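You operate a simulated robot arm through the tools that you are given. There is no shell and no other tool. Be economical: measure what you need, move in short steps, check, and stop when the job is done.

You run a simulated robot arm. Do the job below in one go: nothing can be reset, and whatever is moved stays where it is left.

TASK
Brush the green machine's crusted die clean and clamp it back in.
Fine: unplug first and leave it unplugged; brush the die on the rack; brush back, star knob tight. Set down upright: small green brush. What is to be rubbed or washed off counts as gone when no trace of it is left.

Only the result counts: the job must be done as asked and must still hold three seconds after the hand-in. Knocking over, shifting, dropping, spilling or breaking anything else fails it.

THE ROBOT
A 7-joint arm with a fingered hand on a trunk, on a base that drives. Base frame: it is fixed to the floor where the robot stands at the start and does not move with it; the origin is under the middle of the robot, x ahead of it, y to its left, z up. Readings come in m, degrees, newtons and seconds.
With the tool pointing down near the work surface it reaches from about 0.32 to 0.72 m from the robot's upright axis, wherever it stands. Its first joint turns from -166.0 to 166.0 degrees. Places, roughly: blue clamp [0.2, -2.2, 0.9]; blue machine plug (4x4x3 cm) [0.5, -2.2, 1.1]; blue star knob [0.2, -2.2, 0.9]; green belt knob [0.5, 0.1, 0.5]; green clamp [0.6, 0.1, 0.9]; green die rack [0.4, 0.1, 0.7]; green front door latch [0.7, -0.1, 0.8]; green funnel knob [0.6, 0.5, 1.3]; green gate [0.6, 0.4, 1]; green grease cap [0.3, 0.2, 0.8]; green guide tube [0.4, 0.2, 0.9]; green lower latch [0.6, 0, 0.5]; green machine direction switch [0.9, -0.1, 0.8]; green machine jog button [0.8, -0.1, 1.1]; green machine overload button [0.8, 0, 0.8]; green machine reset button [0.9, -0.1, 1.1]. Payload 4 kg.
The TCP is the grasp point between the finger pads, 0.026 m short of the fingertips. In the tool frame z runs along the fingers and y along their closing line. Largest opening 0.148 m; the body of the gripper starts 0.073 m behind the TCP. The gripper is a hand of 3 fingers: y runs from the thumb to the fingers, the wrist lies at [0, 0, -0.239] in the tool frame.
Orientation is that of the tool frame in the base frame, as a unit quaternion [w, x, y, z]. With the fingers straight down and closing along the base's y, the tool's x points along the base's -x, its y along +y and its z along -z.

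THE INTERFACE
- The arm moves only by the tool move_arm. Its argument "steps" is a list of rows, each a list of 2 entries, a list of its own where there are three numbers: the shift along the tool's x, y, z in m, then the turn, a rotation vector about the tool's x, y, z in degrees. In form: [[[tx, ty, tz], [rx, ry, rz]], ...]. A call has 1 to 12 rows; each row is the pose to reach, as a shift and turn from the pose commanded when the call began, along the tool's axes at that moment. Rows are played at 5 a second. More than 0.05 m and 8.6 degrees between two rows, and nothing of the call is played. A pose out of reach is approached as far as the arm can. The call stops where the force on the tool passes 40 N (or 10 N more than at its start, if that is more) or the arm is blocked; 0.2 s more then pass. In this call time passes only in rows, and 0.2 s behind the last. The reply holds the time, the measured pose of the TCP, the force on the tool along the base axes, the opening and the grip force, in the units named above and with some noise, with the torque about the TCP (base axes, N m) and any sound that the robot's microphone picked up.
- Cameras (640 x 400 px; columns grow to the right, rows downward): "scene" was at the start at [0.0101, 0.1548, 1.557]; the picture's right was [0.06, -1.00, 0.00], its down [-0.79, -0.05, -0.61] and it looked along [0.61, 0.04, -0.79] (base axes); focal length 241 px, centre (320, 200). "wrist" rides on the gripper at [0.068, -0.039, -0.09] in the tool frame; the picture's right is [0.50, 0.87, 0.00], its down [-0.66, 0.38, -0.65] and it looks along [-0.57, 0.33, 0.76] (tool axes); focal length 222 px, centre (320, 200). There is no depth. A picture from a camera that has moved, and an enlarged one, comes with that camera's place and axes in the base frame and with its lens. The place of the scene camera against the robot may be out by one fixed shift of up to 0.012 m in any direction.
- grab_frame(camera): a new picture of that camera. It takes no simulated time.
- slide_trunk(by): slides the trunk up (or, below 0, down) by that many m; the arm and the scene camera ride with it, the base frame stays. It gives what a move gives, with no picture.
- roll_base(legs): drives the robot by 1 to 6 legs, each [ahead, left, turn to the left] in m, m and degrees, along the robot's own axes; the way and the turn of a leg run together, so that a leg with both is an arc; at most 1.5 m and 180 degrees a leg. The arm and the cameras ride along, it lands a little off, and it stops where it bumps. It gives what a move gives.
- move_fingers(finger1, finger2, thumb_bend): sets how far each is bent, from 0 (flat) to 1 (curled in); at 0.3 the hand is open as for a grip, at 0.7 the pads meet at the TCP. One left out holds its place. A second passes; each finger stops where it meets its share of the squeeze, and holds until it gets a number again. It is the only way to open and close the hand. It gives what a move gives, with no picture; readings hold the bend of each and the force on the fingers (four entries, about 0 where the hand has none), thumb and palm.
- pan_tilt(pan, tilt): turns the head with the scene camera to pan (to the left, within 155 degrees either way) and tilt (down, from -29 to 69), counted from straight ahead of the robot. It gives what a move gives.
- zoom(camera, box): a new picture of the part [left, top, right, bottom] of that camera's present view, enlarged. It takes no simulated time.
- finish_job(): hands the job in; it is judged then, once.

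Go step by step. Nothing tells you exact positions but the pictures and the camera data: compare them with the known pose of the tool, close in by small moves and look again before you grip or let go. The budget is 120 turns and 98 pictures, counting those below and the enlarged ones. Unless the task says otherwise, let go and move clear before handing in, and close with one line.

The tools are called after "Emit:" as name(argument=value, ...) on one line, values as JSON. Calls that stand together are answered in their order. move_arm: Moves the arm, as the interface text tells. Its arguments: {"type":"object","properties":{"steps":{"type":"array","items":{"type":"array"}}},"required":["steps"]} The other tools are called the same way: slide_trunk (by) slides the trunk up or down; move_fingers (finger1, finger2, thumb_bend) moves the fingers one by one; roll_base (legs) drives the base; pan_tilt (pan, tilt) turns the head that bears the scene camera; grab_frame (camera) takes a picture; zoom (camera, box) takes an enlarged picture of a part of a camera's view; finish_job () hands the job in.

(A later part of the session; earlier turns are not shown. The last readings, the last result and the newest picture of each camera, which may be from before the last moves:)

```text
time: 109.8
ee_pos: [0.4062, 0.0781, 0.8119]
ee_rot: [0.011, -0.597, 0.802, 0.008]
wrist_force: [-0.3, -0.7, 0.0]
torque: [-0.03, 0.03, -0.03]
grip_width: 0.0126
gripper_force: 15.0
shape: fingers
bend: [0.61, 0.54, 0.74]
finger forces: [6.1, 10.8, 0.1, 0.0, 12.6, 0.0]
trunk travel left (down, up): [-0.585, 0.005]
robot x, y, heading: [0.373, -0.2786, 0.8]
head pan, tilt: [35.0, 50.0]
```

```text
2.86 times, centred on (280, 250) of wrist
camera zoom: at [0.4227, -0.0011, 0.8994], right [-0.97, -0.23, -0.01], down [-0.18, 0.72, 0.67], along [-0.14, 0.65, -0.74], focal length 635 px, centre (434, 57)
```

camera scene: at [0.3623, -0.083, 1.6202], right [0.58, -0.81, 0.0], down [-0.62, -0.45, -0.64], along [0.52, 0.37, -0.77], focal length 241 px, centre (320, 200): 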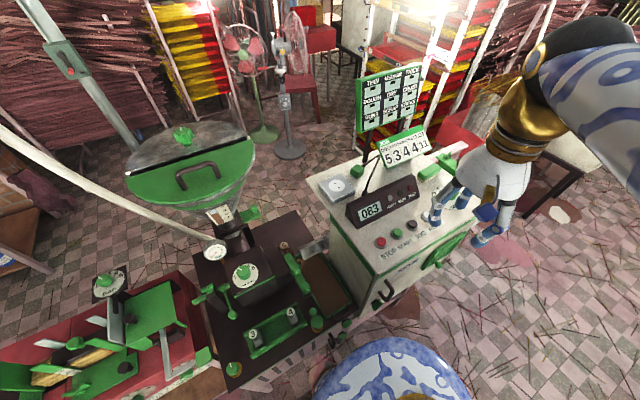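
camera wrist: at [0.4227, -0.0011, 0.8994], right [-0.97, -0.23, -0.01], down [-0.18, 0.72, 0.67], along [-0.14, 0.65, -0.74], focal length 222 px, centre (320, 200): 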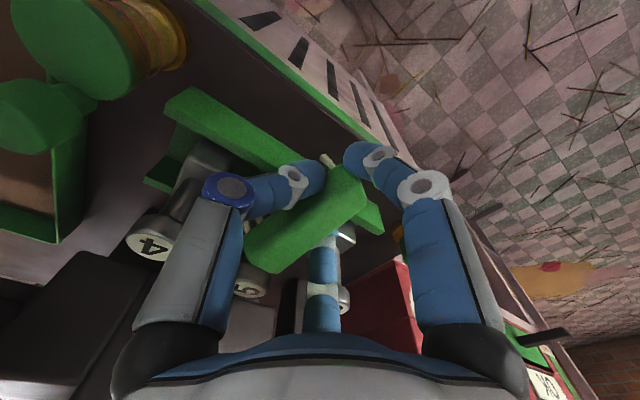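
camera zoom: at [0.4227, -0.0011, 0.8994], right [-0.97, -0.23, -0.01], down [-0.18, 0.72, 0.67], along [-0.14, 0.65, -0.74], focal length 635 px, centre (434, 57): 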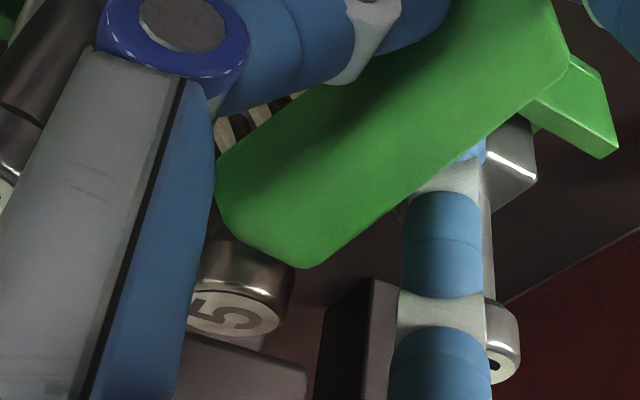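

The die is visibly getting greyer, so the strokes work. I'll keep brushing the same way.

Emit:
move_arm(steps=[[[0.003, -0.0178, 0.001], [0, 0, 0]], [[-0.003, 0.0178, 0.001], [0, 0, 0]], [[0.003, -0.0178, 0.001], [0, 0, 0]], [[-0.003, 0.0178, 0.001], [0, 0, 0]], [[0.003, -0.0178, 0.002], [0, 0, 0]], [[-0.003, 0.0178, 0.002], [0, 0, 0]], [[0.003, -0.0178, 0.002], [0, 0, 0]], [[-0.003, 0.0178, 0.002], [0, 0, 0]], [[0.003, -0.0178, 0.002], [0, 0, 0]], [[-0.003, 0.0178, 0.002], [0, 0, 0]], [[0.003, -0.0178, 0.002], [0, 0, 0]], [[0, 0, 0.0], [0, 0, 0]]])

Emit:
move_arm(steps=[[[0.003, -0.0178, 0.001], [0, 0, 0]], [[-0.003, 0.0178, 0.001], [0, 0, 0]], [[0.003, -0.0178, 0.001], [0, 0, 0]], [[-0.003, 0.0178, 0.001], [0, 0, 0]], [[0.003, -0.0178, 0.002], [0, 0, 0]], [[-0.003, 0.0178, 0.002], [0, 0, 0]], [[0.003, -0.0178, 0.002], [0, 0, 0]], [[-0.003, 0.0178, 0.002], [0, 0, 0]], [[0.003, -0.0178, 0.002], [0, 0, 0]], [[-0.003, 0.0178, 0.002], [0, 0, 0]], [[0.003, -0.0178, 0.002], [0, 0, 0]], [[0, 0, 0.0], [0, 0, 0]]])

Emit:
move_arm(steps=[[[0.003, -0.0178, 0.001], [0, 0, 0]], [[-0.003, 0.0178, 0.001], [0, 0, 0]], [[0.003, -0.0178, 0.001], [0, 0, 0]], [[-0.003, 0.0178, 0.001], [0, 0, 0]], [[0.003, -0.0178, 0.002], [0, 0, 0]], [[-0.003, 0.0178, 0.002], [0, 0, 0]], [[0.003, -0.0178, 0.002], [0, 0, 0]], [[-0.003, 0.0178, 0.002], [0, 0, 0]], [[0.003, -0.0178, 0.002], [0, 0, 0]], [[-0.003, 0.0178, 0.002], [0, 0, 0]], [[0.003, -0.0178, 0.002], [0, 0, 0]], [[0, 0, 0.0], [0, 0, 0]]])

Emit:
zoom(camera="wrist", box=[210, 180, 350, 320])

```text
time: 112.4
ee_pos: [0.4043, 0.0736, 0.808]
ee_rot: [0.01, -0.596, 0.803, 0.007]
wrist_force: [-0.4, 0.5, -0.1]
torque: [-0.02, 0.01, 0.02]
grip_width: 0.012
gripper_force: 14.9
shape: fingers
bend: [0.62, 0.54, 0.74]
finger forces: [5.6, 11.5, 0.1, 0.0, 12.3, 0.0]
trunk travel left (down, up): [-0.585, 0.005]
robot x, y, heading: [0.3714, -0.2799, 0.8]
head pan, tilt: [35.0, 50.0]
```

```text
time: 115.0
ee_pos: [0.4052, 0.0763, 0.8095]
ee_rot: [0.011, -0.596, 0.803, 0.008]
wrist_force: [0.0, -0.2, 0.3]
torque: [-0.05, 0.03, 0.01]
grip_width: 0.0116
gripper_force: 15.0
shape: fingers
bend: [0.62, 0.54, 0.74]
finger forces: [5.5, 11.8, 0.0, 0.0, 12.5, 0.0]
trunk travel left (down, up): [-0.585, 0.005]
robot x, y, heading: [0.3748, -0.2776, 0.8]
head pan, tilt: [35.0, 50.0]
```

```text
time: 117.6
ee_pos: [0.4058, 0.0739, 0.8091]
ee_rot: [0.01, -0.597, 0.802, 0.008]
wrist_force: [0.8, -0.2, -0.1]
torque: [0.0, 0.03, -0.04]
grip_width: 0.0111
gripper_force: 14.3
shape: fingers
bend: [0.62, 0.54, 0.74]
finger forces: [5.3, 11.8, 0.0, 0.0, 12.6, 0.0]
trunk travel left (down, up): [-0.585, 0.005]
robot x, y, heading: [0.373, -0.277, 0.8]
head pan, tilt: [35.0, 50.0]
```

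```text
2.86 times, centred on (280, 250) of wrist
camera zoom: at [0.4224, -0.0037, 0.8976], right [-0.97, -0.23, -0.01], down [-0.18, 0.72, 0.67], along [-0.14, 0.65, -0.74], focal length 635 px, centre (434, 57)
```

zoom: 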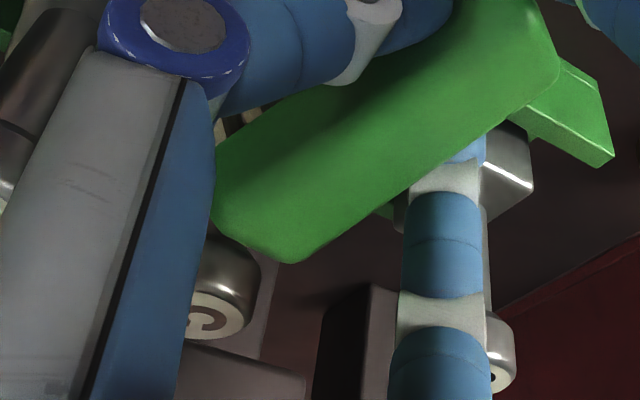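

Almost clean. I'll do two more sets to be sure.

Emit:
move_arm(steps=[[[0.003, -0.0178, 0.001], [0, 0, 0]], [[-0.003, 0.0178, 0.001], [0, 0, 0]], [[0.003, -0.0178, 0.001], [0, 0, 0]], [[-0.003, 0.0178, 0.001], [0, 0, 0]], [[0.003, -0.0178, 0.002], [0, 0, 0]], [[-0.003, 0.0178, 0.002], [0, 0, 0]], [[0.003, -0.0178, 0.002], [0, 0, 0]], [[-0.003, 0.0178, 0.002], [0, 0, 0]], [[0.003, -0.0178, 0.002], [0, 0, 0]], [[-0.003, 0.0178, 0.002], [0, 0, 0]], [[0.003, -0.0178, 0.002], [0, 0, 0]], [[0, 0, 0.0], [0, 0, 0]]])

Emit:
move_arm(steps=[[[0.0, -0.0188, 0.001], [0, 0, 0]], [[-0.006, 0.0168, 0.001], [0, 0, 0]], [[0.0, -0.0188, 0.001], [0, 0, 0]], [[-0.006, 0.0168, 0.001], [0, 0, 0]], [[0.0, -0.0188, 0.002], [0, 0, 0]], [[-0.006, 0.0168, 0.002], [0, 0, 0]], [[0.0, -0.0188, 0.002], [0, 0, 0]], [[-0.006, 0.0168, 0.002], [0, 0, 0]], [[0.0, -0.0188, 0.002], [0, 0, 0]], [[-0.006, 0.0168, 0.002], [0, 0, 0]], [[0.0, -0.0188, 0.002], [0, 0, 0]], [[0, 0, 0.0], [0, 0, 0]]])

Emit:
move_arm(steps=[[[0.005, 0, -0.04], [0, 0, 0]], [[0.005, 0, -0.085], [0, 0, 0]], [[0.005, -0.03, -0.115], [0, 0, 0]], [[0.0, -0.065, -0.135], [0, 0, 0]], [[-0.0, -0.1, -0.155], [0, 0, 0]], [[0, -0.135, -0.175], [0, 0, 0]], [[0, -0.17, -0.2], [0, 0, 0]], [[0, -0.2, -0.23], [0, 0, 0]], [[0, -0.22, -0.27], [0, 0, 0]], [[0, -0.23, -0.31], [0, 0, 0]], [[0, -0.23, -0.355], [0, 0, 0]], [[0, -0.23, -0.4], [0, 0, 0]]])

Emit:
zoom(camera="scene", box=[230, 295, 320, 365])

```text
time: 120.2
ee_pos: [0.4048, 0.0776, 0.8105]
ee_rot: [0.01, -0.596, 0.803, 0.008]
wrist_force: [-0.9, 0.1, -1.0]
torque: [0.01, 0.01, 0.0]
grip_width: 0.0105
gripper_force: 14.2
shape: fingers
bend: [0.62, 0.54, 0.74]
finger forces: [5.1, 12.1, 0.0, 0.0, 12.8, 0.1]
trunk travel left (down, up): [-0.585, 0.005]
robot x, y, heading: [0.3779, -0.2794, 0.7]
head pan, tilt: [35.0, 50.0]
```

```text
time: 122.8
ee_pos: [0.4043, 0.0739, 0.8091]
ee_rot: [0.01, -0.597, 0.802, 0.008]
wrist_force: [0.5, 0.5, -0.4]
torque: [0.0, 0.02, 0.0]
grip_width: 0.0105
gripper_force: 14.7
shape: fingers
bend: [0.62, 0.54, 0.74]
finger forces: [4.8, 12.3, 0.0, 0.0, 12.9, 0.0]
trunk travel left (down, up): [-0.585, 0.005]
robot x, y, heading: [0.3746, -0.2752, 1.0]
head pan, tilt: [35.0, 50.0]
```

```text
time: 125.4
ee_pos: [0.6186, 0.0043, 1.2094]
ee_rot: [0.011, -0.597, 0.802, 0.008]
wrist_force: [0.3, 0.3, -0.6]
torque: [-0.02, 0.0, 0.02]
grip_width: 0.0093
gripper_force: 14.9
shape: fingers
bend: [0.63, 0.54, 0.74]
finger forces: [4.7, 12.3, 0.0, 0.0, 12.6, 0.1]
trunk travel left (down, up): [-0.585, 0.005]
robot x, y, heading: [0.3722, -0.275, 0.6]
head pan, tilt: [35.0, 50.0]
```

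```text
5.71 times, centred on (275, 330) of scene
camera zoom: at [0.3703, -0.0828, 1.6201], right [0.58, -0.81, 0.0], down [-0.62, -0.45, -0.64], along [0.52, 0.38, -0.77], focal length 1379 px, centre (577, -543)
```

zoom: 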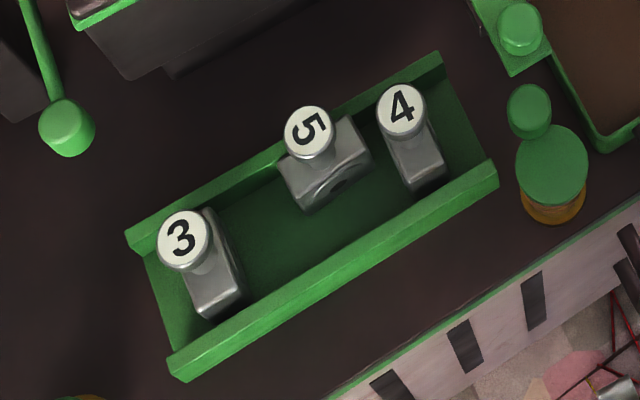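

Die 5 is clean. Now I'll take the brush back: rotate, retrace the path and drive ahead.

Emit:
move_arm(steps=[[[0.006, -0.004, -0.008], [0, 0, 8]], [[0.012, -0.008, -0.016], [0, 0, 16]], [[0.018, -0.012, -0.024], [0, 0, 24]], [[0.024, -0.016, -0.032], [0, 0, 32]], [[0.03, -0.02, -0.04], [0, 0, 40]], [[0.036, -0.024, -0.048], [0, 0, 48]], [[0.042, -0.028, -0.056], [0, 0, 56]], [[0.048, -0.032, -0.064], [0, 0, 64]], [[0.054, -0.036, -0.072], [0, 0, 72]], [[0.061, -0.039, -0.08], [0, 0, 79]], [[0.061, -0.039, -0.08], [0, 0, 83]]])

Emit:
roll_base(legs=[[0.14, -0.02, 0]])

```text
time: 127.8
ee_pos: [0.6404, -0.0718, 1.2894]
ee_rot: [0.003, 0.087, 0.996, 0.013]
wrist_force: [1.2, -0.3, -0.8]
torque: [-0.01, 0.04, 0.03]
grip_width: 0.0093
gripper_force: 14.6
shape: fingers
bend: [0.63, 0.54, 0.74]
finger forces: [4.5, 12.4, 0.0, 0.0, 12.6, 0.0]
trunk travel left (down, up): [-0.585, 0.005]
robot x, y, heading: [0.3746, -0.2748, 0.5]
head pan, tilt: [35.0, 50.0]
```

```text
time: 129.1
ee_pos: [0.7786, -0.0913, 1.2879]
ee_rot: [0.002, 0.086, 0.996, 0.013]
wrist_force: [-0.2, 0.3, 0.0]
torque: [-0.01, 0.02, -0.02]
grip_width: 0.0096
gripper_force: 15.1
shape: fingers
bend: [0.63, 0.54, 0.74]
finger forces: [4.6, 12.2, 0.0, 0.0, 12.5, 0.0]
trunk travel left (down, up): [-0.585, 0.005]
robot x, y, heading: [0.5115, -0.2948, 0.6]
head pan, tilt: [35.0, 50.0]
```

Emit:
move_arm(steps=[[[-0.04, 0.012, 0.0], [0, 0, 0]], [[-0.08, 0.026, 0.005], [0, 0, 0]], [[-0.118, 0.042, 0.015], [0, 0, 0]], [[-0.152, 0.06, 0.03], [0, 0, 0]], [[-0.184, 0.08, 0.05], [0, 0, 0]], [[-0.2105, 0.0964, 0.075], [0, 0, 0]], [[-0.2105, 0.0964, 0.11], [0, 0, 0]], [[-0.2105, 0.0964, 0.145], [0, 0, 0]]])

Emit:
grab_frame(camera="wrist")

```text
time: 130.9
ee_pos: [1.0045, -0.0295, 1.1442]
ee_rot: [0.003, 0.087, 0.996, 0.013]
wrist_force: [0.2, -0.1, -1.0]
torque: [0.01, 0.0, -0.01]
grip_width: 0.0091
gripper_force: 14.1
shape: fingers
bend: [0.63, 0.54, 0.74]
finger forces: [4.2, 12.3, 0.1, 0.0, 12.5, 0.0]
trunk travel left (down, up): [-0.585, 0.005]
robot x, y, heading: [0.5112, -0.2948, 0.2]
head pan, tilt: [35.0, 50.0]
```

```text
6 pictures are left
camera wrist: at [0.9303, -0.0596, 1.2331], right [-0.34, 0.94, 0.02], down [0.71, 0.24, 0.67], along [0.62, 0.24, -0.75], focal length 222 px, centre (320, 200)
```

wrist: 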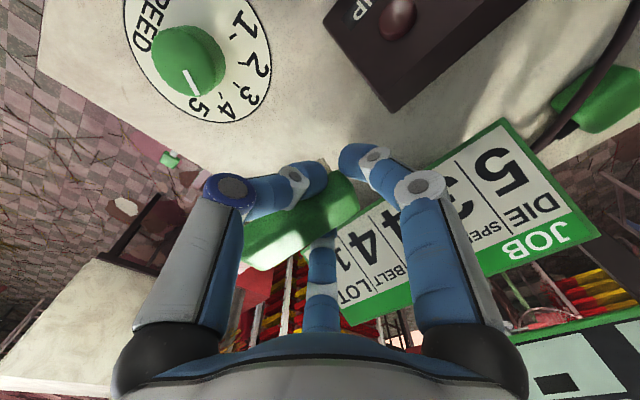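

The brush lines up with its original spot. I'll lower it gently until it touches.

Emit:
move_arm(steps=[[[0.003, 0, 0.025], [0, 0, 0]], [[0.003, 0, 0.038], [0, 0, 0]], [[0.003, 0, 0.043], [0, 0, 0]], [[0.003, 0, 0.046], [0, 0, 0]]])

```text
time: 131.9
ee_pos: [1.0019, -0.0274, 1.1011]
ee_rot: [0.003, 0.086, 0.996, 0.012]
wrist_force: [-0.6, -0.1, -1.2]
torque: [0.0, 0.04, 0.02]
grip_width: 0.009
gripper_force: 14.6
shape: fingers
bend: [0.63, 0.54, 0.75]
finger forces: [4.4, 12.3, 0.1, 0.0, 12.3, 0.0]
trunk travel left (down, up): [-0.585, 0.005]
robot x, y, heading: [0.5122, -0.2958, 0.5]
head pan, tilt: [35.0, 50.0]
```

Emit:
move_arm(steps=[[[0, 0, 0.003], [0, 0, 0]], [[0, 0, 0.006], [0, 0, 0]], [[0, 0, 0.009], [0, 0, 0]]])

```text
time: 132.7
ee_pos: [1.001, -0.0278, 1.0919]
ee_rot: [0.002, 0.086, 0.996, 0.013]
wrist_force: [-0.2, -2.8, 6.0]
torque: [0.04, -0.07, 0.01]
grip_width: 0.0001
gripper_force: 13.7
shape: fingers
bend: [0.67, 0.53, 0.76]
finger forces: [1.4, 12.7, 0.1, 0.0, 14.5, 0.0]
trunk travel left (down, up): [-0.585, 0.005]
robot x, y, heading: [0.5102, -0.295, 0.4]
head pan, tilt: [35.0, 50.0]
```

Emit:
move_fingers(finger1=0.48, finger2=0.42, thumb_bend=0.5)

Emit:
move_arm(steps=[[[0, 0, -0.02], [0, 0, 0]], [[0, 0, -0.05], [0, 0, 0]], [[0, 0, -0.09], [0, 0, 0]], [[0.0, 0, -0.11], [0, 0, 0]]])

Emit:
grab_frame(camera="wrist")

```text
time: 133.7
ee_pos: [1.0038, -0.0291, 1.0913]
ee_rot: [0.002, 0.088, 0.996, 0.013]
wrist_force: [13.6, -13.1, 0.3]
torque: [0.18, 0.19, 0.07]
grip_width: 0.0473
gripper_force: 8.3
shape: fingers
bend: [0.6, 0.42, 0.5]
finger forces: [17.1, 0.0, 0.0, 0.1, 0.0, 0.1]
trunk travel left (down, up): [-0.585, 0.005]
robot x, y, heading: [0.5112, -0.2988, 0.6]
head pan, tilt: [35.0, 50.0]
```

```text
time: 134.7
ee_pos: [0.9981, -0.0302, 1.2045]
ee_rot: [0.003, 0.086, 0.996, 0.013]
wrist_force: [1.2, 0.9, 0.3]
torque: [-0.01, 0.01, 0.03]
grip_width: 0.0657
gripper_force: 0.0
shape: fingers
bend: [0.48, 0.42, 0.5]
finger forces: [0.1, 0.0, 0.0, 0.0, 0.0, 0.0]
trunk travel left (down, up): [-0.585, 0.005]
robot x, y, heading: [0.5138, -0.2975, 0.6]
head pan, tilt: [35.0, 50.0]
```

```text
5 pictures are left
camera wrist: at [0.9237, -0.0603, 1.2923], right [-0.34, 0.94, 0.02], down [0.71, 0.24, 0.67], along [0.62, 0.24, -0.75], focal length 222 px, centre (320, 200)
```

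wrist: 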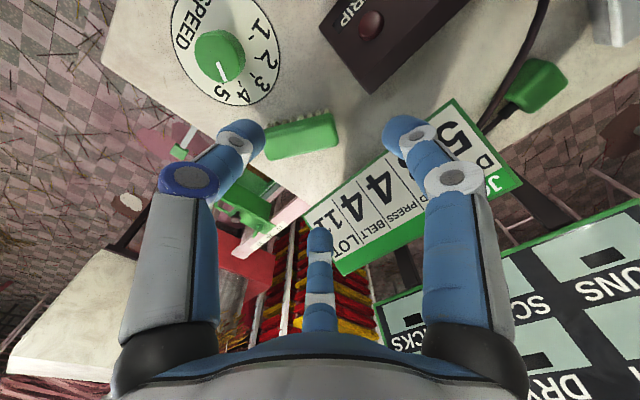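

The brush stands upright back at its place. I'll return to the earlier base position and hover over die 5.

Emit:
move_arm(steps=[[[0.02, -0.015, -0.02], [0, 0, 0]], [[0.05, -0.035, -0.04], [0, 0, 0]], [[0.085, -0.055, -0.06], [0, 0, 0]], [[0.125, -0.072, -0.075], [0, 0, 0]], [[0.165, -0.086, -0.084], [0, 0, 0]], [[0.206, -0.0976, -0.084], [0, 0, 0]]])

Emit:
roll_base(legs=[[-0.14, 0.02, 0]])

Emit:
move_fingers(finger1=0.5, finger2=0.5, thumb_bend=0.5)

```text
time: 136.1
ee_pos: [0.7769, -0.095, 1.2846]
ee_rot: [0.003, 0.087, 0.996, 0.012]
wrist_force: [-0.7, -0.2, 0.0]
torque: [-0.06, -0.02, -0.01]
grip_width: 0.0656
gripper_force: 0.0
shape: fingers
bend: [0.48, 0.42, 0.5]
finger forces: [0.0, 0.0, 0.0, 0.0, 0.1, 0.0]
trunk travel left (down, up): [-0.585, 0.005]
robot x, y, heading: [0.5148, -0.2953, 0.7]
head pan, tilt: [35.0, 50.0]
```

```text
time: 137.5
ee_pos: [0.6374, -0.0767, 1.2845]
ee_rot: [0.004, 0.09, 0.996, 0.012]
wrist_force: [0.2, -0.3, -0.6]
torque: [0.01, -0.02, -0.01]
grip_width: 0.0657
gripper_force: 0.0
shape: fingers
bend: [0.48, 0.42, 0.5]
finger forces: [0.0, 0.0, 0.1, 0.0, 0.1, 0.1]
trunk travel left (down, up): [-0.585, 0.005]
robot x, y, heading: [0.3744, -0.275, 0.1]
head pan, tilt: [35.0, 50.0]
```

```text
time: 138.5
ee_pos: [0.6385, -0.0771, 1.2839]
ee_rot: [0.002, 0.09, 0.996, 0.012]
wrist_force: [0.0, -0.7, -0.1]
torque: [0.02, 0.0, -0.01]
grip_width: 0.0622
gripper_force: 0.0
shape: fingers
bend: [0.5, 0.5, 0.5]
finger forces: [0.0, 0.0, 0.1, 0.0, 0.0, 0.1]
trunk travel left (down, up): [-0.585, 0.005]
robot x, y, heading: [0.3712, -0.2769, -0.1]
head pan, tilt: [35.0, 50.0]
```

Emit:
move_arm(steps=[[[0.032, 0.0257, 0.015], [0.2, 0, -1]], [[0.064, 0.0514, 0.035], [0.4, 0, -2]], [[0.096, 0.077, 0.055], [0.6, 0, -3]], [[0.129, 0.103, 0.075], [0.8, 0, -4]], [[0.161, 0.129, 0.095], [1, 0, -5]], [[0.193, 0.154, 0.115], [1.3, 0, -6]], [[0.225, 0.18, 0.135], [1.3, 0, -6]], [[0.225, 0.18, 0.18], [1.3, 0, -6]], [[0.225, 0.18, 0.225], [1.3, 0, -6]], [[0.225, 0.18, 0.27], [1.3, 0, -6]], [[0.225, 0.18, 0.315], [1.3, 0, -6]], [[0.225, 0.18, 0.36], [1.3, 0, -6]]])

Emit:
grab_frame(camera="wrist")

```text
time: 141.1
ee_pos: [0.4555, 0.1494, 0.9288]
ee_rot: [0.003, 0.039, 0.999, 0.001]
wrist_force: [-0.8, -0.7, 0.3]
torque: [-0.02, -0.02, -0.01]
grip_width: 0.0623
gripper_force: 0.1
shape: fingers
bend: [0.5, 0.5, 0.5]
finger forces: [0.0, 0.0, 0.1, 0.0, 0.1, 0.0]
trunk travel left (down, up): [-0.585, 0.005]
robot x, y, heading: [0.3716, -0.2757, -0.2]
head pan, tilt: [35.0, 50.0]
```

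```text
4 pictures are left
camera wrist: at [0.3847, 0.1146, 1.0183], right [-0.43, 0.9, 0.0], down [0.68, 0.33, 0.66], along [0.59, 0.28, -0.75], focal length 222 px, centre (320, 200)
```

wrist: 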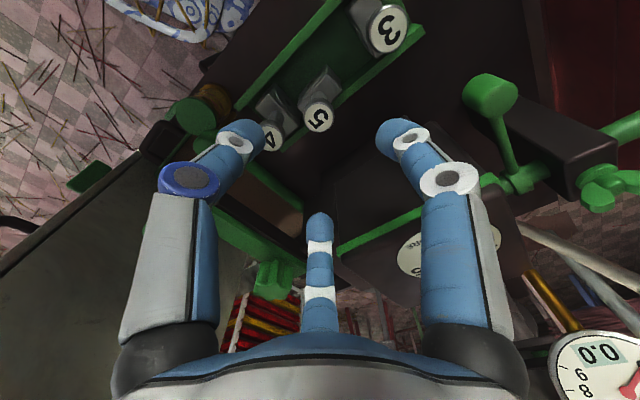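

Emit:
move_arm(steps=[[[0.0073, -0.01, 0.02], [0, 0, 0]], [[0.0073, -0.01, 0.055], [0, 0, 0]], [[0.0073, -0.01, 0.09], [0, 0, 0]], [[0.0073, -0.01, 0.117], [0, 0, 0]]])

Emit:
move_fingers(finger1=0.78, finger2=0.78, thumb_bend=0.78)

```text
time: 142.1
ee_pos: [0.446, 0.1403, 0.8092]
ee_rot: [0.002, 0.038, 0.999, 0.002]
wrist_force: [0.9, -0.7, 0.5]
torque: [0.0, 0.01, 0.02]
grip_width: 0.0622
gripper_force: 0.0
shape: fingers
bend: [0.5, 0.5, 0.5]
finger forces: [0.0, 0.1, 0.1, 0.0, 0.1, 0.0]
trunk travel left (down, up): [-0.585, 0.005]
robot x, y, heading: [0.3689, -0.2773, 0.0]
head pan, tilt: [35.0, 50.0]
```

```text
time: 143.1
ee_pos: [0.4471, 0.1407, 0.8106]
ee_rot: [0.003, 0.038, 0.999, 0.001]
wrist_force: [-1.6, 0.5, 4.4]
torque: [0.12, -0.01, 0.02]
grip_width: 0.0102
gripper_force: 17.9
shape: fingers
bend: [0.64, 0.63, 0.67]
finger forces: [12.9, 12.3, 0.0, 0.0, 12.3, 0.0]
trunk travel left (down, up): [-0.585, 0.005]
robot x, y, heading: [0.3721, -0.2768, 0.1]
head pan, tilt: [35.0, 50.0]
```

Die 5 is gripped well-centred. I'll lift it, carry it around to the nest and rotate it back by 89°.

Emit:
move_arm(steps=[[[0, 0, -0.045], [0, 0, 0]], [[0, 0, -0.09], [0, 0, 0]], [[0, 0, -0.135], [0, 0, -8]], [[-0.02, -0.005, -0.175], [0, 0, -16]], [[-0.05, -0.012, -0.205], [0, 0, -24]], [[-0.085, -0.022, -0.22], [0, 0, -32]], [[-0.113, -0.025, -0.225], [0, 0, -40]], [[-0.125, 0.0, -0.225], [0, 0, -48]], [[-0.135, 0.03, -0.225], [0, 0, -56]], [[-0.145, 0.06, -0.225], [0, 0, -64]], [[-0.155, 0.085, -0.225], [0, 0, -72]], [[-0.161, 0.107, -0.215], [0, 0, -80]]])

Emit:
move_arm(steps=[[[0, 0, 0.01], [0, 0, -5]], [[0, 0, 0.03], [0, 0, -9]]])

Emit:
grab_frame(camera="wrist")

```text
time: 145.7
ee_pos: [0.6124, 0.2314, 1.0279]
ee_rot: [0.002, -0.614, 0.789, -0.001]
wrist_force: [0.5, 0.1, 0.1]
torque: [0.02, -0.02, 0.0]
grip_width: 0.0001
gripper_force: 0.1
shape: fingers
bend: [0.72, 0.71, 0.74]
finger forces: [0.0, 0.0, 0.0, 0.0, 0.0, 0.0]
trunk travel left (down, up): [-0.585, 0.005]
robot x, y, heading: [0.3733, -0.2743, -0.1]
head pan, tilt: [35.0, 50.0]
```

```text
time: 146.3
ee_pos: [0.6125, 0.2339, 0.9951]
ee_rot: [0.003, -0.674, 0.739, -0.001]
wrist_force: [-0.4, 0.1, 0.1]
torque: [-0.01, -0.02, -0.01]
grip_width: 0.0
gripper_force: 0.1
shape: fingers
bend: [0.72, 0.71, 0.74]
finger forces: [0.0, 0.0, 0.0, 0.0, 0.0, 0.0]
trunk travel left (down, up): [-0.585, 0.005]
robot x, y, heading: [0.3703, -0.2779, 0.1]
head pan, tilt: [35.0, 50.0]
```

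```text
3 pictures are left
camera wrist: at [0.6451, 0.1615, 1.0858], right [-0.91, -0.42, -0.01], down [-0.32, 0.69, 0.65], along [-0.27, 0.59, -0.76], focal length 222 px, centre (320, 200)
```

wrist: 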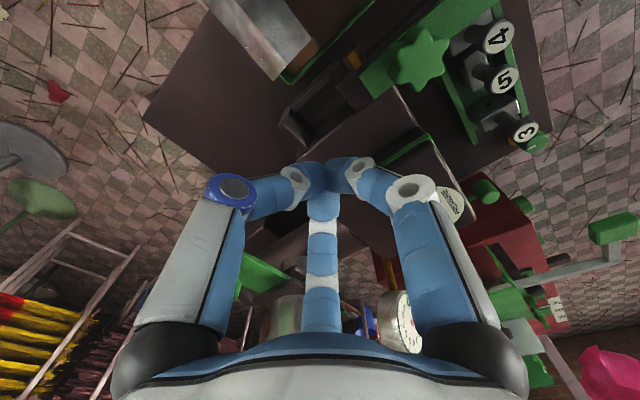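

The die slipped out at the start of the lift and is still standing in the rack between 4 and 3. I'll go back, grip deeper, and lift slowly.

Emit:
move_fingers(finger1=0.5, finger2=0.5, thumb_bend=0.5)

Emit:
move_arm(steps=[[[0.02, 0.005, -0.03], [0, 0, 8]], [[0.06, 0.015, -0.04], [0, 0, 16]], [[0.1, 0.03, -0.04], [0, 0, 24]], [[0.1385, 0.043, -0.04], [0, 0, 32]], [[0.135, 0.075, -0.04], [0, 0, 40]], [[0.13, 0.105, -0.04], [0, 0, 48]], [[0.12, 0.13, -0.04], [0, 0, 56]], [[0.1117, 0.1564, -0.03], [0, 0, 64]], [[0.1117, 0.1564, 0.0], [0, 0, 72]], [[0.1117, 0.1564, 0.03], [0, 0, 80]], [[0.1117, 0.1564, 0.06], [0, 0, 86]], [[0.1117, 0.1564, 0.075], [0, 0, 89]]])

```text
time: 147.3
ee_pos: [0.6142, 0.2329, 0.9963]
ee_rot: [0.002, -0.673, 0.74, -0.002]
wrist_force: [-0.7, 0.2, 0.9]
torque: [0.03, -0.01, -0.04]
grip_width: 0.0617
gripper_force: 0.0
shape: fingers
bend: [0.5, 0.5, 0.5]
finger forces: [0.0, 0.0, 0.1, 0.0, 0.0, 0.0]
trunk travel left (down, up): [-0.585, 0.005]
robot x, y, heading: [0.3746, -0.2768, 0.0]
head pan, tilt: [35.0, 50.0]
```

```text
time: 149.9
ee_pos: [0.4469, 0.1381, 0.9195]
ee_rot: [0.002, 0.04, 0.999, 0.0]
wrist_force: [-0.3, -0.2, -0.3]
torque: [0.0, 0.04, 0.01]
grip_width: 0.0618
gripper_force: 0.1
shape: fingers
bend: [0.5, 0.5, 0.5]
finger forces: [0.0, 0.0, 0.0, 0.0, 0.0, 0.1]
trunk travel left (down, up): [-0.585, 0.005]
robot x, y, heading: [0.3724, -0.2759, 0.3]
head pan, tilt: [35.0, 50.0]
```

Emit:
move_arm(steps=[[[0, 0, 0.035], [0, 0, 0]], [[0, 0, 0.07], [0, 0, 0]], [[0, 0, 0.1], [0, 0, 0]], [[0, 0, 0.114], [0, 0, 0]], [[0, 0, 0.119], [0, 0, 0]]])

Emit:
move_fingers(finger1=0.78, finger2=0.78, thumb_bend=0.78)

Emit:
move_arm(steps=[[[0, 0, -0.004], [0, 0, 0]], [[0, 0, -0.009], [0, 0, 0]], [[0, 0, -0.015], [0, 0, 0]], [[0, 0, -0.02], [0, 0, 0]]])

```text
time: 151.1
ee_pos: [0.4484, 0.1369, 0.8012]
ee_rot: [0.003, 0.038, 0.999, 0.001]
wrist_force: [-0.3, 0.1, -0.9]
torque: [0.0, 0.03, 0.0]
grip_width: 0.0617
gripper_force: 0.0
shape: fingers
bend: [0.5, 0.5, 0.5]
finger forces: [0.0, 0.0, 0.0, 0.0, 0.1, 0.1]
trunk travel left (down, up): [-0.585, 0.005]
robot x, y, heading: [0.3742, -0.2785, 0.3]
head pan, tilt: [35.0, 50.0]
```

```text
time: 152.1
ee_pos: [0.4508, 0.1363, 0.8007]
ee_rot: [0.003, 0.038, 0.999, 0.001]
wrist_force: [0.3, 0.1, -0.4]
torque: [0.03, 0.02, -0.05]
grip_width: 0.0224
gripper_force: 19.1
shape: fingers
bend: [0.61, 0.63, 0.67]
finger forces: [11.6, 11.1, 0.0, 0.0, 14.7, 0.0]
trunk travel left (down, up): [-0.585, 0.005]
robot x, y, heading: [0.3746, -0.2754, -0.1]
head pan, tilt: [35.0, 50.0]
```

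```text
time: 153.1
ee_pos: [0.4477, 0.1375, 0.822]
ee_rot: [0.002, 0.039, 0.999, 0.001]
wrist_force: [-0.1, 0.4, -4.9]
torque: [-0.01, 0.03, 0.01]
grip_width: 0.0221
gripper_force: 18.4
shape: fingers
bend: [0.61, 0.63, 0.67]
finger forces: [11.5, 11.0, 0.0, 0.1, 14.8, 0.1]
trunk travel left (down, up): [-0.585, 0.005]
robot x, y, heading: [0.3727, -0.2788, -0.1]
head pan, tilt: [35.0, 50.0]
```

It's holding now, with about 4.5 N of weight on the wrist. I'll lift gently and carry it to the nest.

Emit:
move_arm(steps=[[[0, 0, -0.015], [0, 0, 0]], [[0, 0, -0.035], [0, 0, 0]], [[0, 0, -0.06], [0, 0, 0]], [[0, 0, -0.085], [0, 0, 0]], [[0, 0, -0.11], [0, 0, -3]], [[0, 0, -0.135], [0, 0, -8]], [[-0.015, -0.004, -0.16], [0, 0, -14]], [[-0.035, -0.009, -0.18], [0, 0, -20]], [[-0.06, -0.015, -0.195], [0, 0, -26]], [[-0.088, -0.022, -0.205], [0, 0, -32]], [[-0.108, -0.025, -0.21], [0, 0, -38]], [[-0.12, -0.01, -0.21], [0, 0, -44]]])

```text
time: 155.7
ee_pos: [0.5653, 0.1158, 1.0311]
ee_rot: [0.002, -0.339, 0.941, 0.0]
wrist_force: [-0.4, 0.0, -3.3]
torque: [-0.02, 0.01, 0.0]
grip_width: 0.0217
gripper_force: 18.6
shape: fingers
bend: [0.61, 0.62, 0.67]
finger forces: [10.8, 11.2, 0.0, 0.0, 14.8, 0.0]
trunk travel left (down, up): [-0.585, 0.005]
robot x, y, heading: [0.3733, -0.2736, 0.0]
head pan, tilt: [35.0, 50.0]
```

Emit:
move_arm(steps=[[[-0.02, 0.01, 0], [0, 0, -8]], [[-0.04, 0.02, 0], [0, 0, -16]], [[-0.06, 0.03, 0], [0, 0, -24]], [[-0.08, 0.04, 0.0], [0, 0, -32]], [[-0.1, 0.05, 0.01], [0, 0, -39]], [[-0.117, 0.0575, 0.02], [0, 0, -45]]])

Emit:
grab_frame(camera="wrist")

```text
time: 157.1
ee_pos: [0.6201, 0.2377, 1.0135]
ee_rot: [0.002, -0.674, 0.739, -0.002]
wrist_force: [-0.8, 0.1, -4.3]
torque: [-0.01, 0.01, -0.02]
grip_width: 0.0211
gripper_force: 18.3
shape: fingers
bend: [0.61, 0.62, 0.67]
finger forces: [10.4, 11.5, 0.0, 0.0, 14.7, 0.0]
trunk travel left (down, up): [-0.585, 0.005]
robot x, y, heading: [0.3697, -0.2778, 0.3]
head pan, tilt: [35.0, 50.0]
```

```text
2 pictures are left
camera wrist: at [0.6511, 0.1667, 1.1039], right [-0.91, -0.42, 0.0], down [-0.32, 0.69, 0.65], along [-0.27, 0.59, -0.76], focal length 222 px, centre (320, 200)
```

wrist: 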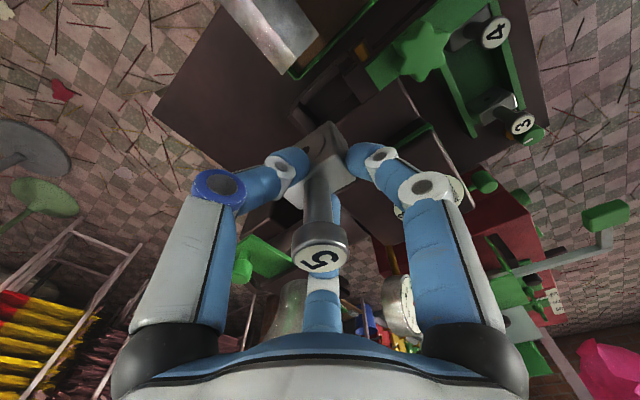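

The die hangs straight, aligned with the nest. I'll lower it in stages, reading position and force.

Emit:
move_arm(steps=[[[0.0033, 0.0027, 0.02], [0, 0, 0]], [[0.0033, 0.0027, 0.045], [0, 0, 0]], [[0.0033, 0.0027, 0.07], [0, 0, 0]], [[0.0033, 0.0027, 0.08], [0, 0, 0]]])

```text
time: 158.1
ee_pos: [0.6166, 0.2352, 0.9347]
ee_rot: [0.003, -0.673, 0.74, -0.001]
wrist_force: [1.1, -5.1, 10.1]
torque: [0.1, -0.08, -0.02]
grip_width: 0.0211
gripper_force: 23.3
shape: fingers
bend: [0.61, 0.62, 0.65]
finger forces: [11.6, 13.3, 0.0, 0.0, 20.9, 0.1]
trunk travel left (down, up): [-0.585, 0.005]
robot x, y, heading: [0.3692, -0.2733, -0.0]
head pan, tilt: [35.0, 50.0]
```

Emit:
move_arm(steps=[[[0, 0, -0.008], [0, 0, 0]], [[0.0036, 0.0018, -0.008], [0, 0, 0]], [[0.0036, 0.0018, 0.0], [0, 0, 0]], [[0.0036, 0.0018, 0.005], [0, 0, 0]]])

```text
time: 159.1
ee_pos: [0.6128, 0.2293, 0.9285]
ee_rot: [0.002, -0.673, 0.739, -0.002]
wrist_force: [-2.8, -7.2, 3.5]
torque: [-0.24, 0.14, 0.02]
grip_width: 0.0207
gripper_force: 20.5
shape: fingers
bend: [0.6, 0.62, 0.65]
finger forces: [12.8, 11.2, 0.1, 0.0, 16.1, 0.0]
trunk travel left (down, up): [-0.585, 0.005]
robot x, y, heading: [0.3718, -0.2755, 0.1]
head pan, tilt: [35.0, 50.0]
```

Emit:
move_arm(steps=[[[0.003, 0.0016, 0.0], [0, 0, 0]], [[0.003, 0.0016, 0.004], [0, 0, 0]], [[0.003, 0.0016, 0.008], [0, 0, 0]]])

```text
time: 159.9
ee_pos: [0.6122, 0.2275, 0.9201]
ee_rot: [0.002, -0.673, 0.74, -0.001]
wrist_force: [-1.0, -0.6, -3.9]
torque: [-0.03, -0.03, 0.01]
grip_width: 0.0206
gripper_force: 18.4
shape: fingers
bend: [0.61, 0.62, 0.65]
finger forces: [10.1, 11.5, 0.1, 0.0, 14.7, 0.1]
trunk travel left (down, up): [-0.585, 0.005]
robot x, y, heading: [0.3717, -0.2772, 0.1]
head pan, tilt: [35.0, 50.0]
```

Free again with only the die's weight on the wrist. I'll continue down in small steps.

Emit:
move_arm(steps=[[[0, 0, 0.004], [0, 0, 0]], [[0, 0, 0.008], [0, 0, 0]], [[0, 0, 0.012], [0, 0, 0]], [[0, 0, 0.015], [0, 0, 0]]])

```text
time: 160.8
ee_pos: [0.6102, 0.2279, 0.9132]
ee_rot: [0.005, -0.673, 0.739, 0.001]
wrist_force: [-3.0, -8.0, 31.7]
torque: [-0.93, 0.56, 0.02]
grip_width: 0.0198
gripper_force: 36.9
shape: fingers
bend: [0.58, 0.62, 0.65]
finger forces: [46.2, 10.9, 0.0, 0.0, 15.8, 0.1]
trunk travel left (down, up): [-0.585, 0.005]
robot x, y, heading: [0.3698, -0.2785, 0.3]
head pan, tilt: [35.0, 50.0]
stopped in row 4: the force on the tool passed its limit at 43 N (the readings are from after the stop); the commanded pose is now the measured one
```

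Finger 1 is touching the bar end, while the die is already about 2 cm inside the nest. I'll ease up slightly and let go so it settles in.

Emit:
move_arm(steps=[[[-0.002, 0, -0.002], [0, 0, 0]]])

Emit:
move_fingers(finger1=0.56, finger2=0.56, thumb_bend=0.56)

Emit:
move_arm(steps=[[[0, 0, -0.006], [0, 0, 0]]])

```text
time: 161.2
ee_pos: [0.6102, 0.2291, 0.9146]
ee_rot: [0.005, -0.673, 0.74, 0.0]
wrist_force: [-5.1, -10.4, 30.6]
torque: [-1.07, 0.66, 0.06]
grip_width: 0.0204
gripper_force: 33.3
shape: fingers
bend: [0.58, 0.63, 0.65]
finger forces: [41.1, 10.9, 0.1, 0.0, 15.3, 0.1]
trunk travel left (down, up): [-0.585, 0.005]
robot x, y, heading: [0.3703, -0.2763, 0.4]
head pan, tilt: [35.0, 50.0]
```

```text
time: 162.2
ee_pos: [0.6105, 0.2308, 0.9147]
ee_rot: [0.005, -0.674, 0.739, 0.001]
wrist_force: [-1.5, -3.3, 32.5]
torque: [-0.79, 0.6, 0.03]
grip_width: 0.0369
gripper_force: 16.5
shape: fingers
bend: [0.56, 0.56, 0.56]
finger forces: [32.5, 0.0, 0.0, 0.0, 0.1, 0.0]
trunk travel left (down, up): [-0.585, 0.005]
robot x, y, heading: [0.3729, -0.2775, 0.1]
head pan, tilt: [35.0, 50.0]
```

```text
time: 162.6
ee_pos: [0.6113, 0.2324, 0.9173]
ee_rot: [0.002, -0.674, 0.739, -0.001]
wrist_force: [-0.3, 0.4, 1.6]
torque: [-0.02, 0.03, -0.01]
grip_width: 0.0405
gripper_force: 0.5
shape: fingers
bend: [0.57, 0.56, 0.56]
finger forces: [0.8, 0.1, 0.0, 0.0, 0.0, 0.0]
trunk travel left (down, up): [-0.585, 0.005]
robot x, y, heading: [0.3715, -0.2745, 0.3]
head pan, tilt: [35.0, 50.0]
```

Emit:
move_arm(steps=[[[0, 0, -0.02], [0, 0, 0]], [[0, 0, -0.05], [0, 0, 0]], [[0, 0, -0.085], [0, 0, 0]], [[-0.001, -0.0015, -0.095], [0, 0, 0]]])

Emit:
move_fingers(finger1=0.72, finger2=0.72, thumb_bend=0.72)

Emit:
zoom(camera="wrist", box=[220, 0, 540, 240])

```text
time: 163.6
ee_pos: [0.6137, 0.2311, 1.0158]
ee_rot: [0.003, -0.673, 0.74, 0.0]
wrist_force: [0.1, -0.7, -0.1]
torque: [-0.02, 0.0, -0.03]
grip_width: 0.0417
gripper_force: 0.1
shape: fingers
bend: [0.56, 0.56, 0.56]
finger forces: [0.0, 0.0, 0.0, 0.1, 0.1, 0.0]
trunk travel left (down, up): [-0.585, 0.005]
robot x, y, heading: [0.3718, -0.2742, 0.3]
head pan, tilt: [35.0, 50.0]
```

```text
time: 164.6
ee_pos: [0.615, 0.2309, 1.0164]
ee_rot: [0.004, -0.673, 0.739, -0.001]
wrist_force: [0.7, 0.2, -0.2]
torque: [-0.05, 0.01, -0.04]
grip_width: 0.0
gripper_force: 0.0
shape: fingers
bend: [0.71, 0.71, 0.71]
finger forces: [0.0, 0.0, 0.1, 0.0, 0.0, 0.0]
trunk travel left (down, up): [-0.585, 0.005]
robot x, y, heading: [0.37, -0.2768, 0.3]
head pan, tilt: [35.0, 50.0]
```

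```text
1.67 times, centred on (380, 120) of wrist
camera zoom: at [0.646, 0.1592, 1.1057], right [-0.91, -0.42, -0.01], down [-0.32, 0.69, 0.66], along [-0.27, 0.6, -0.76], focal length 370 px, centre (220, 333)
```

zoom: 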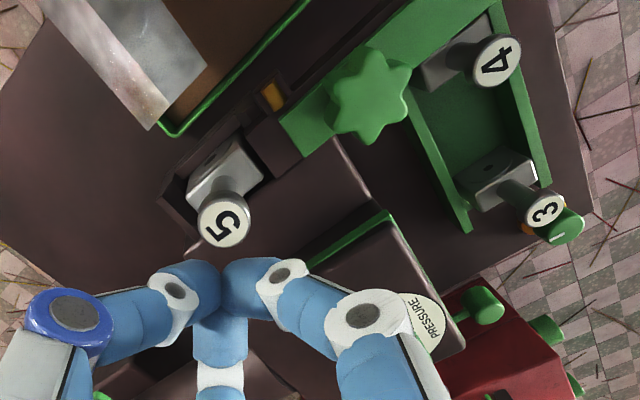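

Die 5 sits upright in the nest with the right orientation. A light press on its head will confirm it's fully down.

Emit:
move_arm(steps=[[[0.0027, 0.0018, 0.02], [0, 0, 0]], [[0.0027, 0.0018, 0.04], [0, 0, 0]], [[0.0027, 0.0018, 0.05], [0, 0, 0]], [[0.0027, 0.0018, 0.054], [0, 0, 0]], [[0.0027, 0.0018, 0.058], [0, 0, 0]], [[0.0027, 0.0018, 0.062], [0, 0, 0]]])

```text
time: 166.1
ee_pos: [0.6135, 0.2304, 0.958]
ee_rot: [0.01, -0.672, 0.741, 0.002]
wrist_force: [0.1, -2.8, 21.8]
torque: [-0.16, -0.01, 0.0]
grip_width: 0.0
gripper_force: 14.7
shape: fingers
bend: [0.72, 0.72, 0.72]
finger forces: [12.9, 0.0, 0.1, 0.0, 16.2, 0.0]
trunk travel left (down, up): [-0.585, 0.005]
robot x, y, heading: [0.371, -0.2765, 0.2]
head pan, tilt: [35.0, 50.0]
stopped in row 6: the force on the tool passed its limit at 42 N (the readings are from after the stop); the commanded pose is now the measured one
```

The die is fully seated. Now I'll push the bar's handle back toward the die with a closed fist from behind it.

Emit:
move_arm(steps=[[[0, 0, -0.04], [0, 0, 0]], [[0.02, 0.01, -0.075], [0, 0, 0]], [[0.06, 0.024, -0.075], [0, 0, 0]], [[0.1, 0.04, -0.075], [0, 0, 0]], [[0.14, 0.055, -0.075], [0, 0, 0]], [[0.18, 0.07, -0.075], [0, 0, 0]], [[0.2062, 0.0816, -0.06], [0, 0, 0]], [[0.2062, 0.0816, -0.02], [0, 0, 0]], [[0.2062, 0.0816, 0.01], [0, 0, 0]], [[0.2062, 0.0816, 0.026], [0, 0, 0]]])

```text
time: 168.2
ee_pos: [0.5138, 0.0337, 0.9275]
ee_rot: [0.007, -0.672, 0.74, 0.001]
wrist_force: [-0.5, -0.5, 0.3]
torque: [-0.02, 0.01, -0.01]
grip_width: 0.0002
gripper_force: 0.0
shape: fingers
bend: [0.71, 0.71, 0.71]
finger forces: [0.0, 0.1, 0.0, 0.1, 0.0, 0.0]
trunk travel left (down, up): [-0.585, 0.005]
robot x, y, heading: [0.3708, -0.2784, 0.0]
head pan, tilt: [35.0, 50.0]
```

Emit:
move_arm(steps=[[[-0.0075, -0.0028, 0], [0, 0, 0]], [[-0.015, -0.0056, 0], [0, 0, 0]], [[-0.0225, -0.0085, 0], [0, 0, 0]], [[-0.03, -0.0113, 0], [0, 0, 0]], [[-0.0375, -0.0141, 0], [0, 0, 0]]])

```text
time: 169.4
ee_pos: [0.5305, 0.0702, 0.926]
ee_rot: [0.007, -0.673, 0.74, 0.001]
wrist_force: [0.5, 0.8, 0.9]
torque: [0.02, 0.02, 0.02]
grip_width: 0.0
gripper_force: 0.0
shape: fingers
bend: [0.71, 0.71, 0.71]
finger forces: [0.0, 0.0, 0.0, 0.1, 0.0, 0.0]
trunk travel left (down, up): [-0.585, 0.005]
robot x, y, heading: [0.3748, -0.279, 0.4]
head pan, tilt: [35.0, 50.0]
```

Emit:
move_arm(steps=[[[-0.0037, -0.0014, 0], [0, 0, 0]], [[-0.0075, -0.0028, 0], [0, 0, 0]], [[-0.011, -0.0042, 0], [0, 0, 0]], [[-0.015, -0.0056, 0], [0, 0, 0]], [[-0.019, -0.007, 0], [0, 0, 0]], [[-0.0225, -0.0085, 0], [0, 0, 0]]])

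```text
time: 170.8
ee_pos: [0.5415, 0.0866, 0.9259]
ee_rot: [0.006, -0.672, 0.741, -0.001]
wrist_force: [-6.2, -21.4, -3.9]
torque: [-0.46, 0.17, -0.18]
grip_width: 0.0
gripper_force: 14.4
shape: fingers
bend: [0.71, 0.71, 0.71]
finger forces: [0.0, 6.1, 0.1, 0.1, 23.8, 0.0]
trunk travel left (down, up): [-0.585, 0.005]
robot x, y, heading: [0.3727, -0.2771, 0.2]
head pan, tilt: [35.0, 50.0]
```

The bar is pressed against the die at about 22 N. Next I'll go up, rotate, and move over the star knob to tighten it.

Emit:
move_arm(steps=[[[0.009, 0.003, 0], [0, 0, 0]], [[0.009, 0.003, -0.04], [0, 0, 0]], [[0.005, 0, -0.085], [0, 0, 0]], [[-0.02, -0.01, -0.1], [0, 0, -8]], [[-0.05, -0.02, -0.1], [0, 0, -16]], [[-0.0742, -0.0268, -0.1], [0, 0, -24]], [[-0.0742, -0.0268, -0.1], [0, 0, -32]], [[-0.0742, -0.0268, -0.1], [0, 0, -40]], [[-0.0742, -0.0268, -0.1], [0, 0, -48]], [[-0.0742, -0.0268, -0.1], [0, 0, -56]], [[-0.0742, -0.0268, -0.1], [0, 0, -62]], [[-0.0742, -0.0268, -0.1], [0, 0, -65]]])

Emit:
move_fingers(finger1=0.48, finger2=0.48, thumb_bend=0.5)

```text
time: 173.4
ee_pos: [0.5766, 0.1614, 1.0278]
ee_rot: [-0.007, 0.965, -0.262, 0.003]
wrist_force: [-0.3, -0.1, 0.9]
torque: [-0.01, 0.01, -0.02]
grip_width: 0.0001
gripper_force: 0.2
shape: fingers
bend: [0.71, 0.71, 0.71]
finger forces: [0.1, 0.1, 0.0, 0.1, 0.0, 0.1]
trunk travel left (down, up): [-0.585, 0.005]
robot x, y, heading: [0.3733, -0.2757, 0.0]
head pan, tilt: [35.0, 50.0]
```

```text
time: 174.4
ee_pos: [0.5742, 0.1613, 1.0274]
ee_rot: [-0.007, 0.965, -0.263, 0.002]
wrist_force: [0.3, -1.3, 0.7]
torque: [0.0, 0.01, -0.01]
grip_width: 0.0649
gripper_force: 0.0
shape: fingers
bend: [0.48, 0.48, 0.5]
finger forces: [0.1, 0.1, 0.1, 0.1, 0.0, 0.0]
trunk travel left (down, up): [-0.585, 0.005]
robot x, y, heading: [0.3711, -0.2774, -0.0]
head pan, tilt: [35.0, 50.0]
```

Emit:
move_arm(steps=[[[0.0024, 0.002, 0.03], [0, 0, 0]], [[0.0024, 0.002, 0.065], [0, 0, 0]], [[0.0024, 0.002, 0.09], [0, 0, 0]], [[0.0024, 0.002, 0.0985], [0, 0, 0]]])

Emit:
move_fingers(finger1=0.78, finger2=0.78, thumb_bend=0.78)

```text
time: 175.4
ee_pos: [0.5775, 0.1602, 0.9281]
ee_rot: [-0.006, 0.965, -0.262, 0.003]
wrist_force: [-0.2, 0.7, 0.6]
torque: [-0.02, 0.01, -0.01]
grip_width: 0.0652
gripper_force: 0.2
shape: fingers
bend: [0.48, 0.48, 0.5]
finger forces: [0.1, 0.1, 0.1, 0.1, 0.1, 0.1]
trunk travel left (down, up): [-0.585, 0.005]
robot x, y, heading: [0.373, -0.2756, -0.2]
head pan, tilt: [35.0, 50.0]
```

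```text
time: 176.4
ee_pos: [0.5792, 0.162, 0.9283]
ee_rot: [-0.007, 0.965, -0.263, 0.002]
wrist_force: [4.6, 5.9, -4.8]
torque: [0.1, -0.1, -0.06]
grip_width: 0.0234
gripper_force: 20.8
shape: fingers
bend: [0.61, 0.62, 0.65]
finger forces: [11.1, 11.0, 0.0, 0.0, 20.0, 0.0]
trunk travel left (down, up): [-0.585, 0.005]
robot x, y, heading: [0.3717, -0.2747, -0.4]
head pan, tilt: [35.0, 50.0]
```

The star is gripped, with bends like before. I'll turn it clockwise to tighten.

Emit:
move_arm(steps=[[[0, 0, 0], [0, 0, 8]], [[0, 0, 0], [0, 0, 16]], [[0, 0, 0], [0, 0, 24]], [[0, 0, 0], [0, 0, 32]], [[0, 0, 0], [0, 0, 40]], [[0, 0, 0], [0, 0, 48]], [[0, 0, 0], [0, 0, 56]], [[0, 0, 0], [0, 0, 64]], [[0, 0, 0], [0, 0, 72]], [[0, 0, 0], [0, 0, 80]], [[0, 0, 0], [0, 0, 88]], [[0, 0, 0], [0, 0, 96]]])

Emit:
move_arm(steps=[[[0, 0, 0], [0, 0, 8]], [[0, 0, 0], [0, 0, 16]], [[0, 0, 0], [0, 0, 24]], [[0, 0, 0], [0, 0, 32]], [[0, 0, 0], [0, 0, 40]], [[0, 0, 0], [0, 0, 48]], [[0, 0, 0], [0, 0, 56]], [[0, 0, 0], [0, 0, 64]], [[0, 0, 0], [0, 0, 72]], [[0, 0, 0], [0, 0, 80]], [[0, 0, 0], [0, 0, 88]], [[0, 0, 0], [0, 0, 95]]])

```text
time: 179.1
ee_pos: [0.578, 0.1591, 0.9281]
ee_rot: [0.006, -0.449, 0.894, 0.002]
wrist_force: [11.7, -6.2, -3.3]
torque: [-0.19, -0.31, 0.04]
grip_width: 0.0228
gripper_force: 21.4
shape: fingers
bend: [0.62, 0.62, 0.65]
finger forces: [10.3, 10.1, 0.0, 0.0, 22.4, 0.0]
trunk travel left (down, up): [-0.585, 0.005]
robot x, y, heading: [0.3714, -0.2771, -0.5]
head pan, tilt: [35.0, 50.0]
```

```text
time: 181.7
ee_pos: [0.5752, 0.1588, 0.9288]
ee_rot: [0.002, 0.355, 0.935, 0.007]
wrist_force: [-1.6, -14.4, -6.0]
torque: [-0.42, 0.05, 0.38]
grip_width: 0.015
gripper_force: 21.2
shape: fingers
bend: [0.64, 0.62, 0.67]
finger forces: [9.1, 11.6, 0.0, 0.0, 20.8, 0.0]
trunk travel left (down, up): [-0.585, 0.005]
robot x, y, heading: [0.3683, -0.2771, -0.1]
head pan, tilt: [35.0, 50.0]
```

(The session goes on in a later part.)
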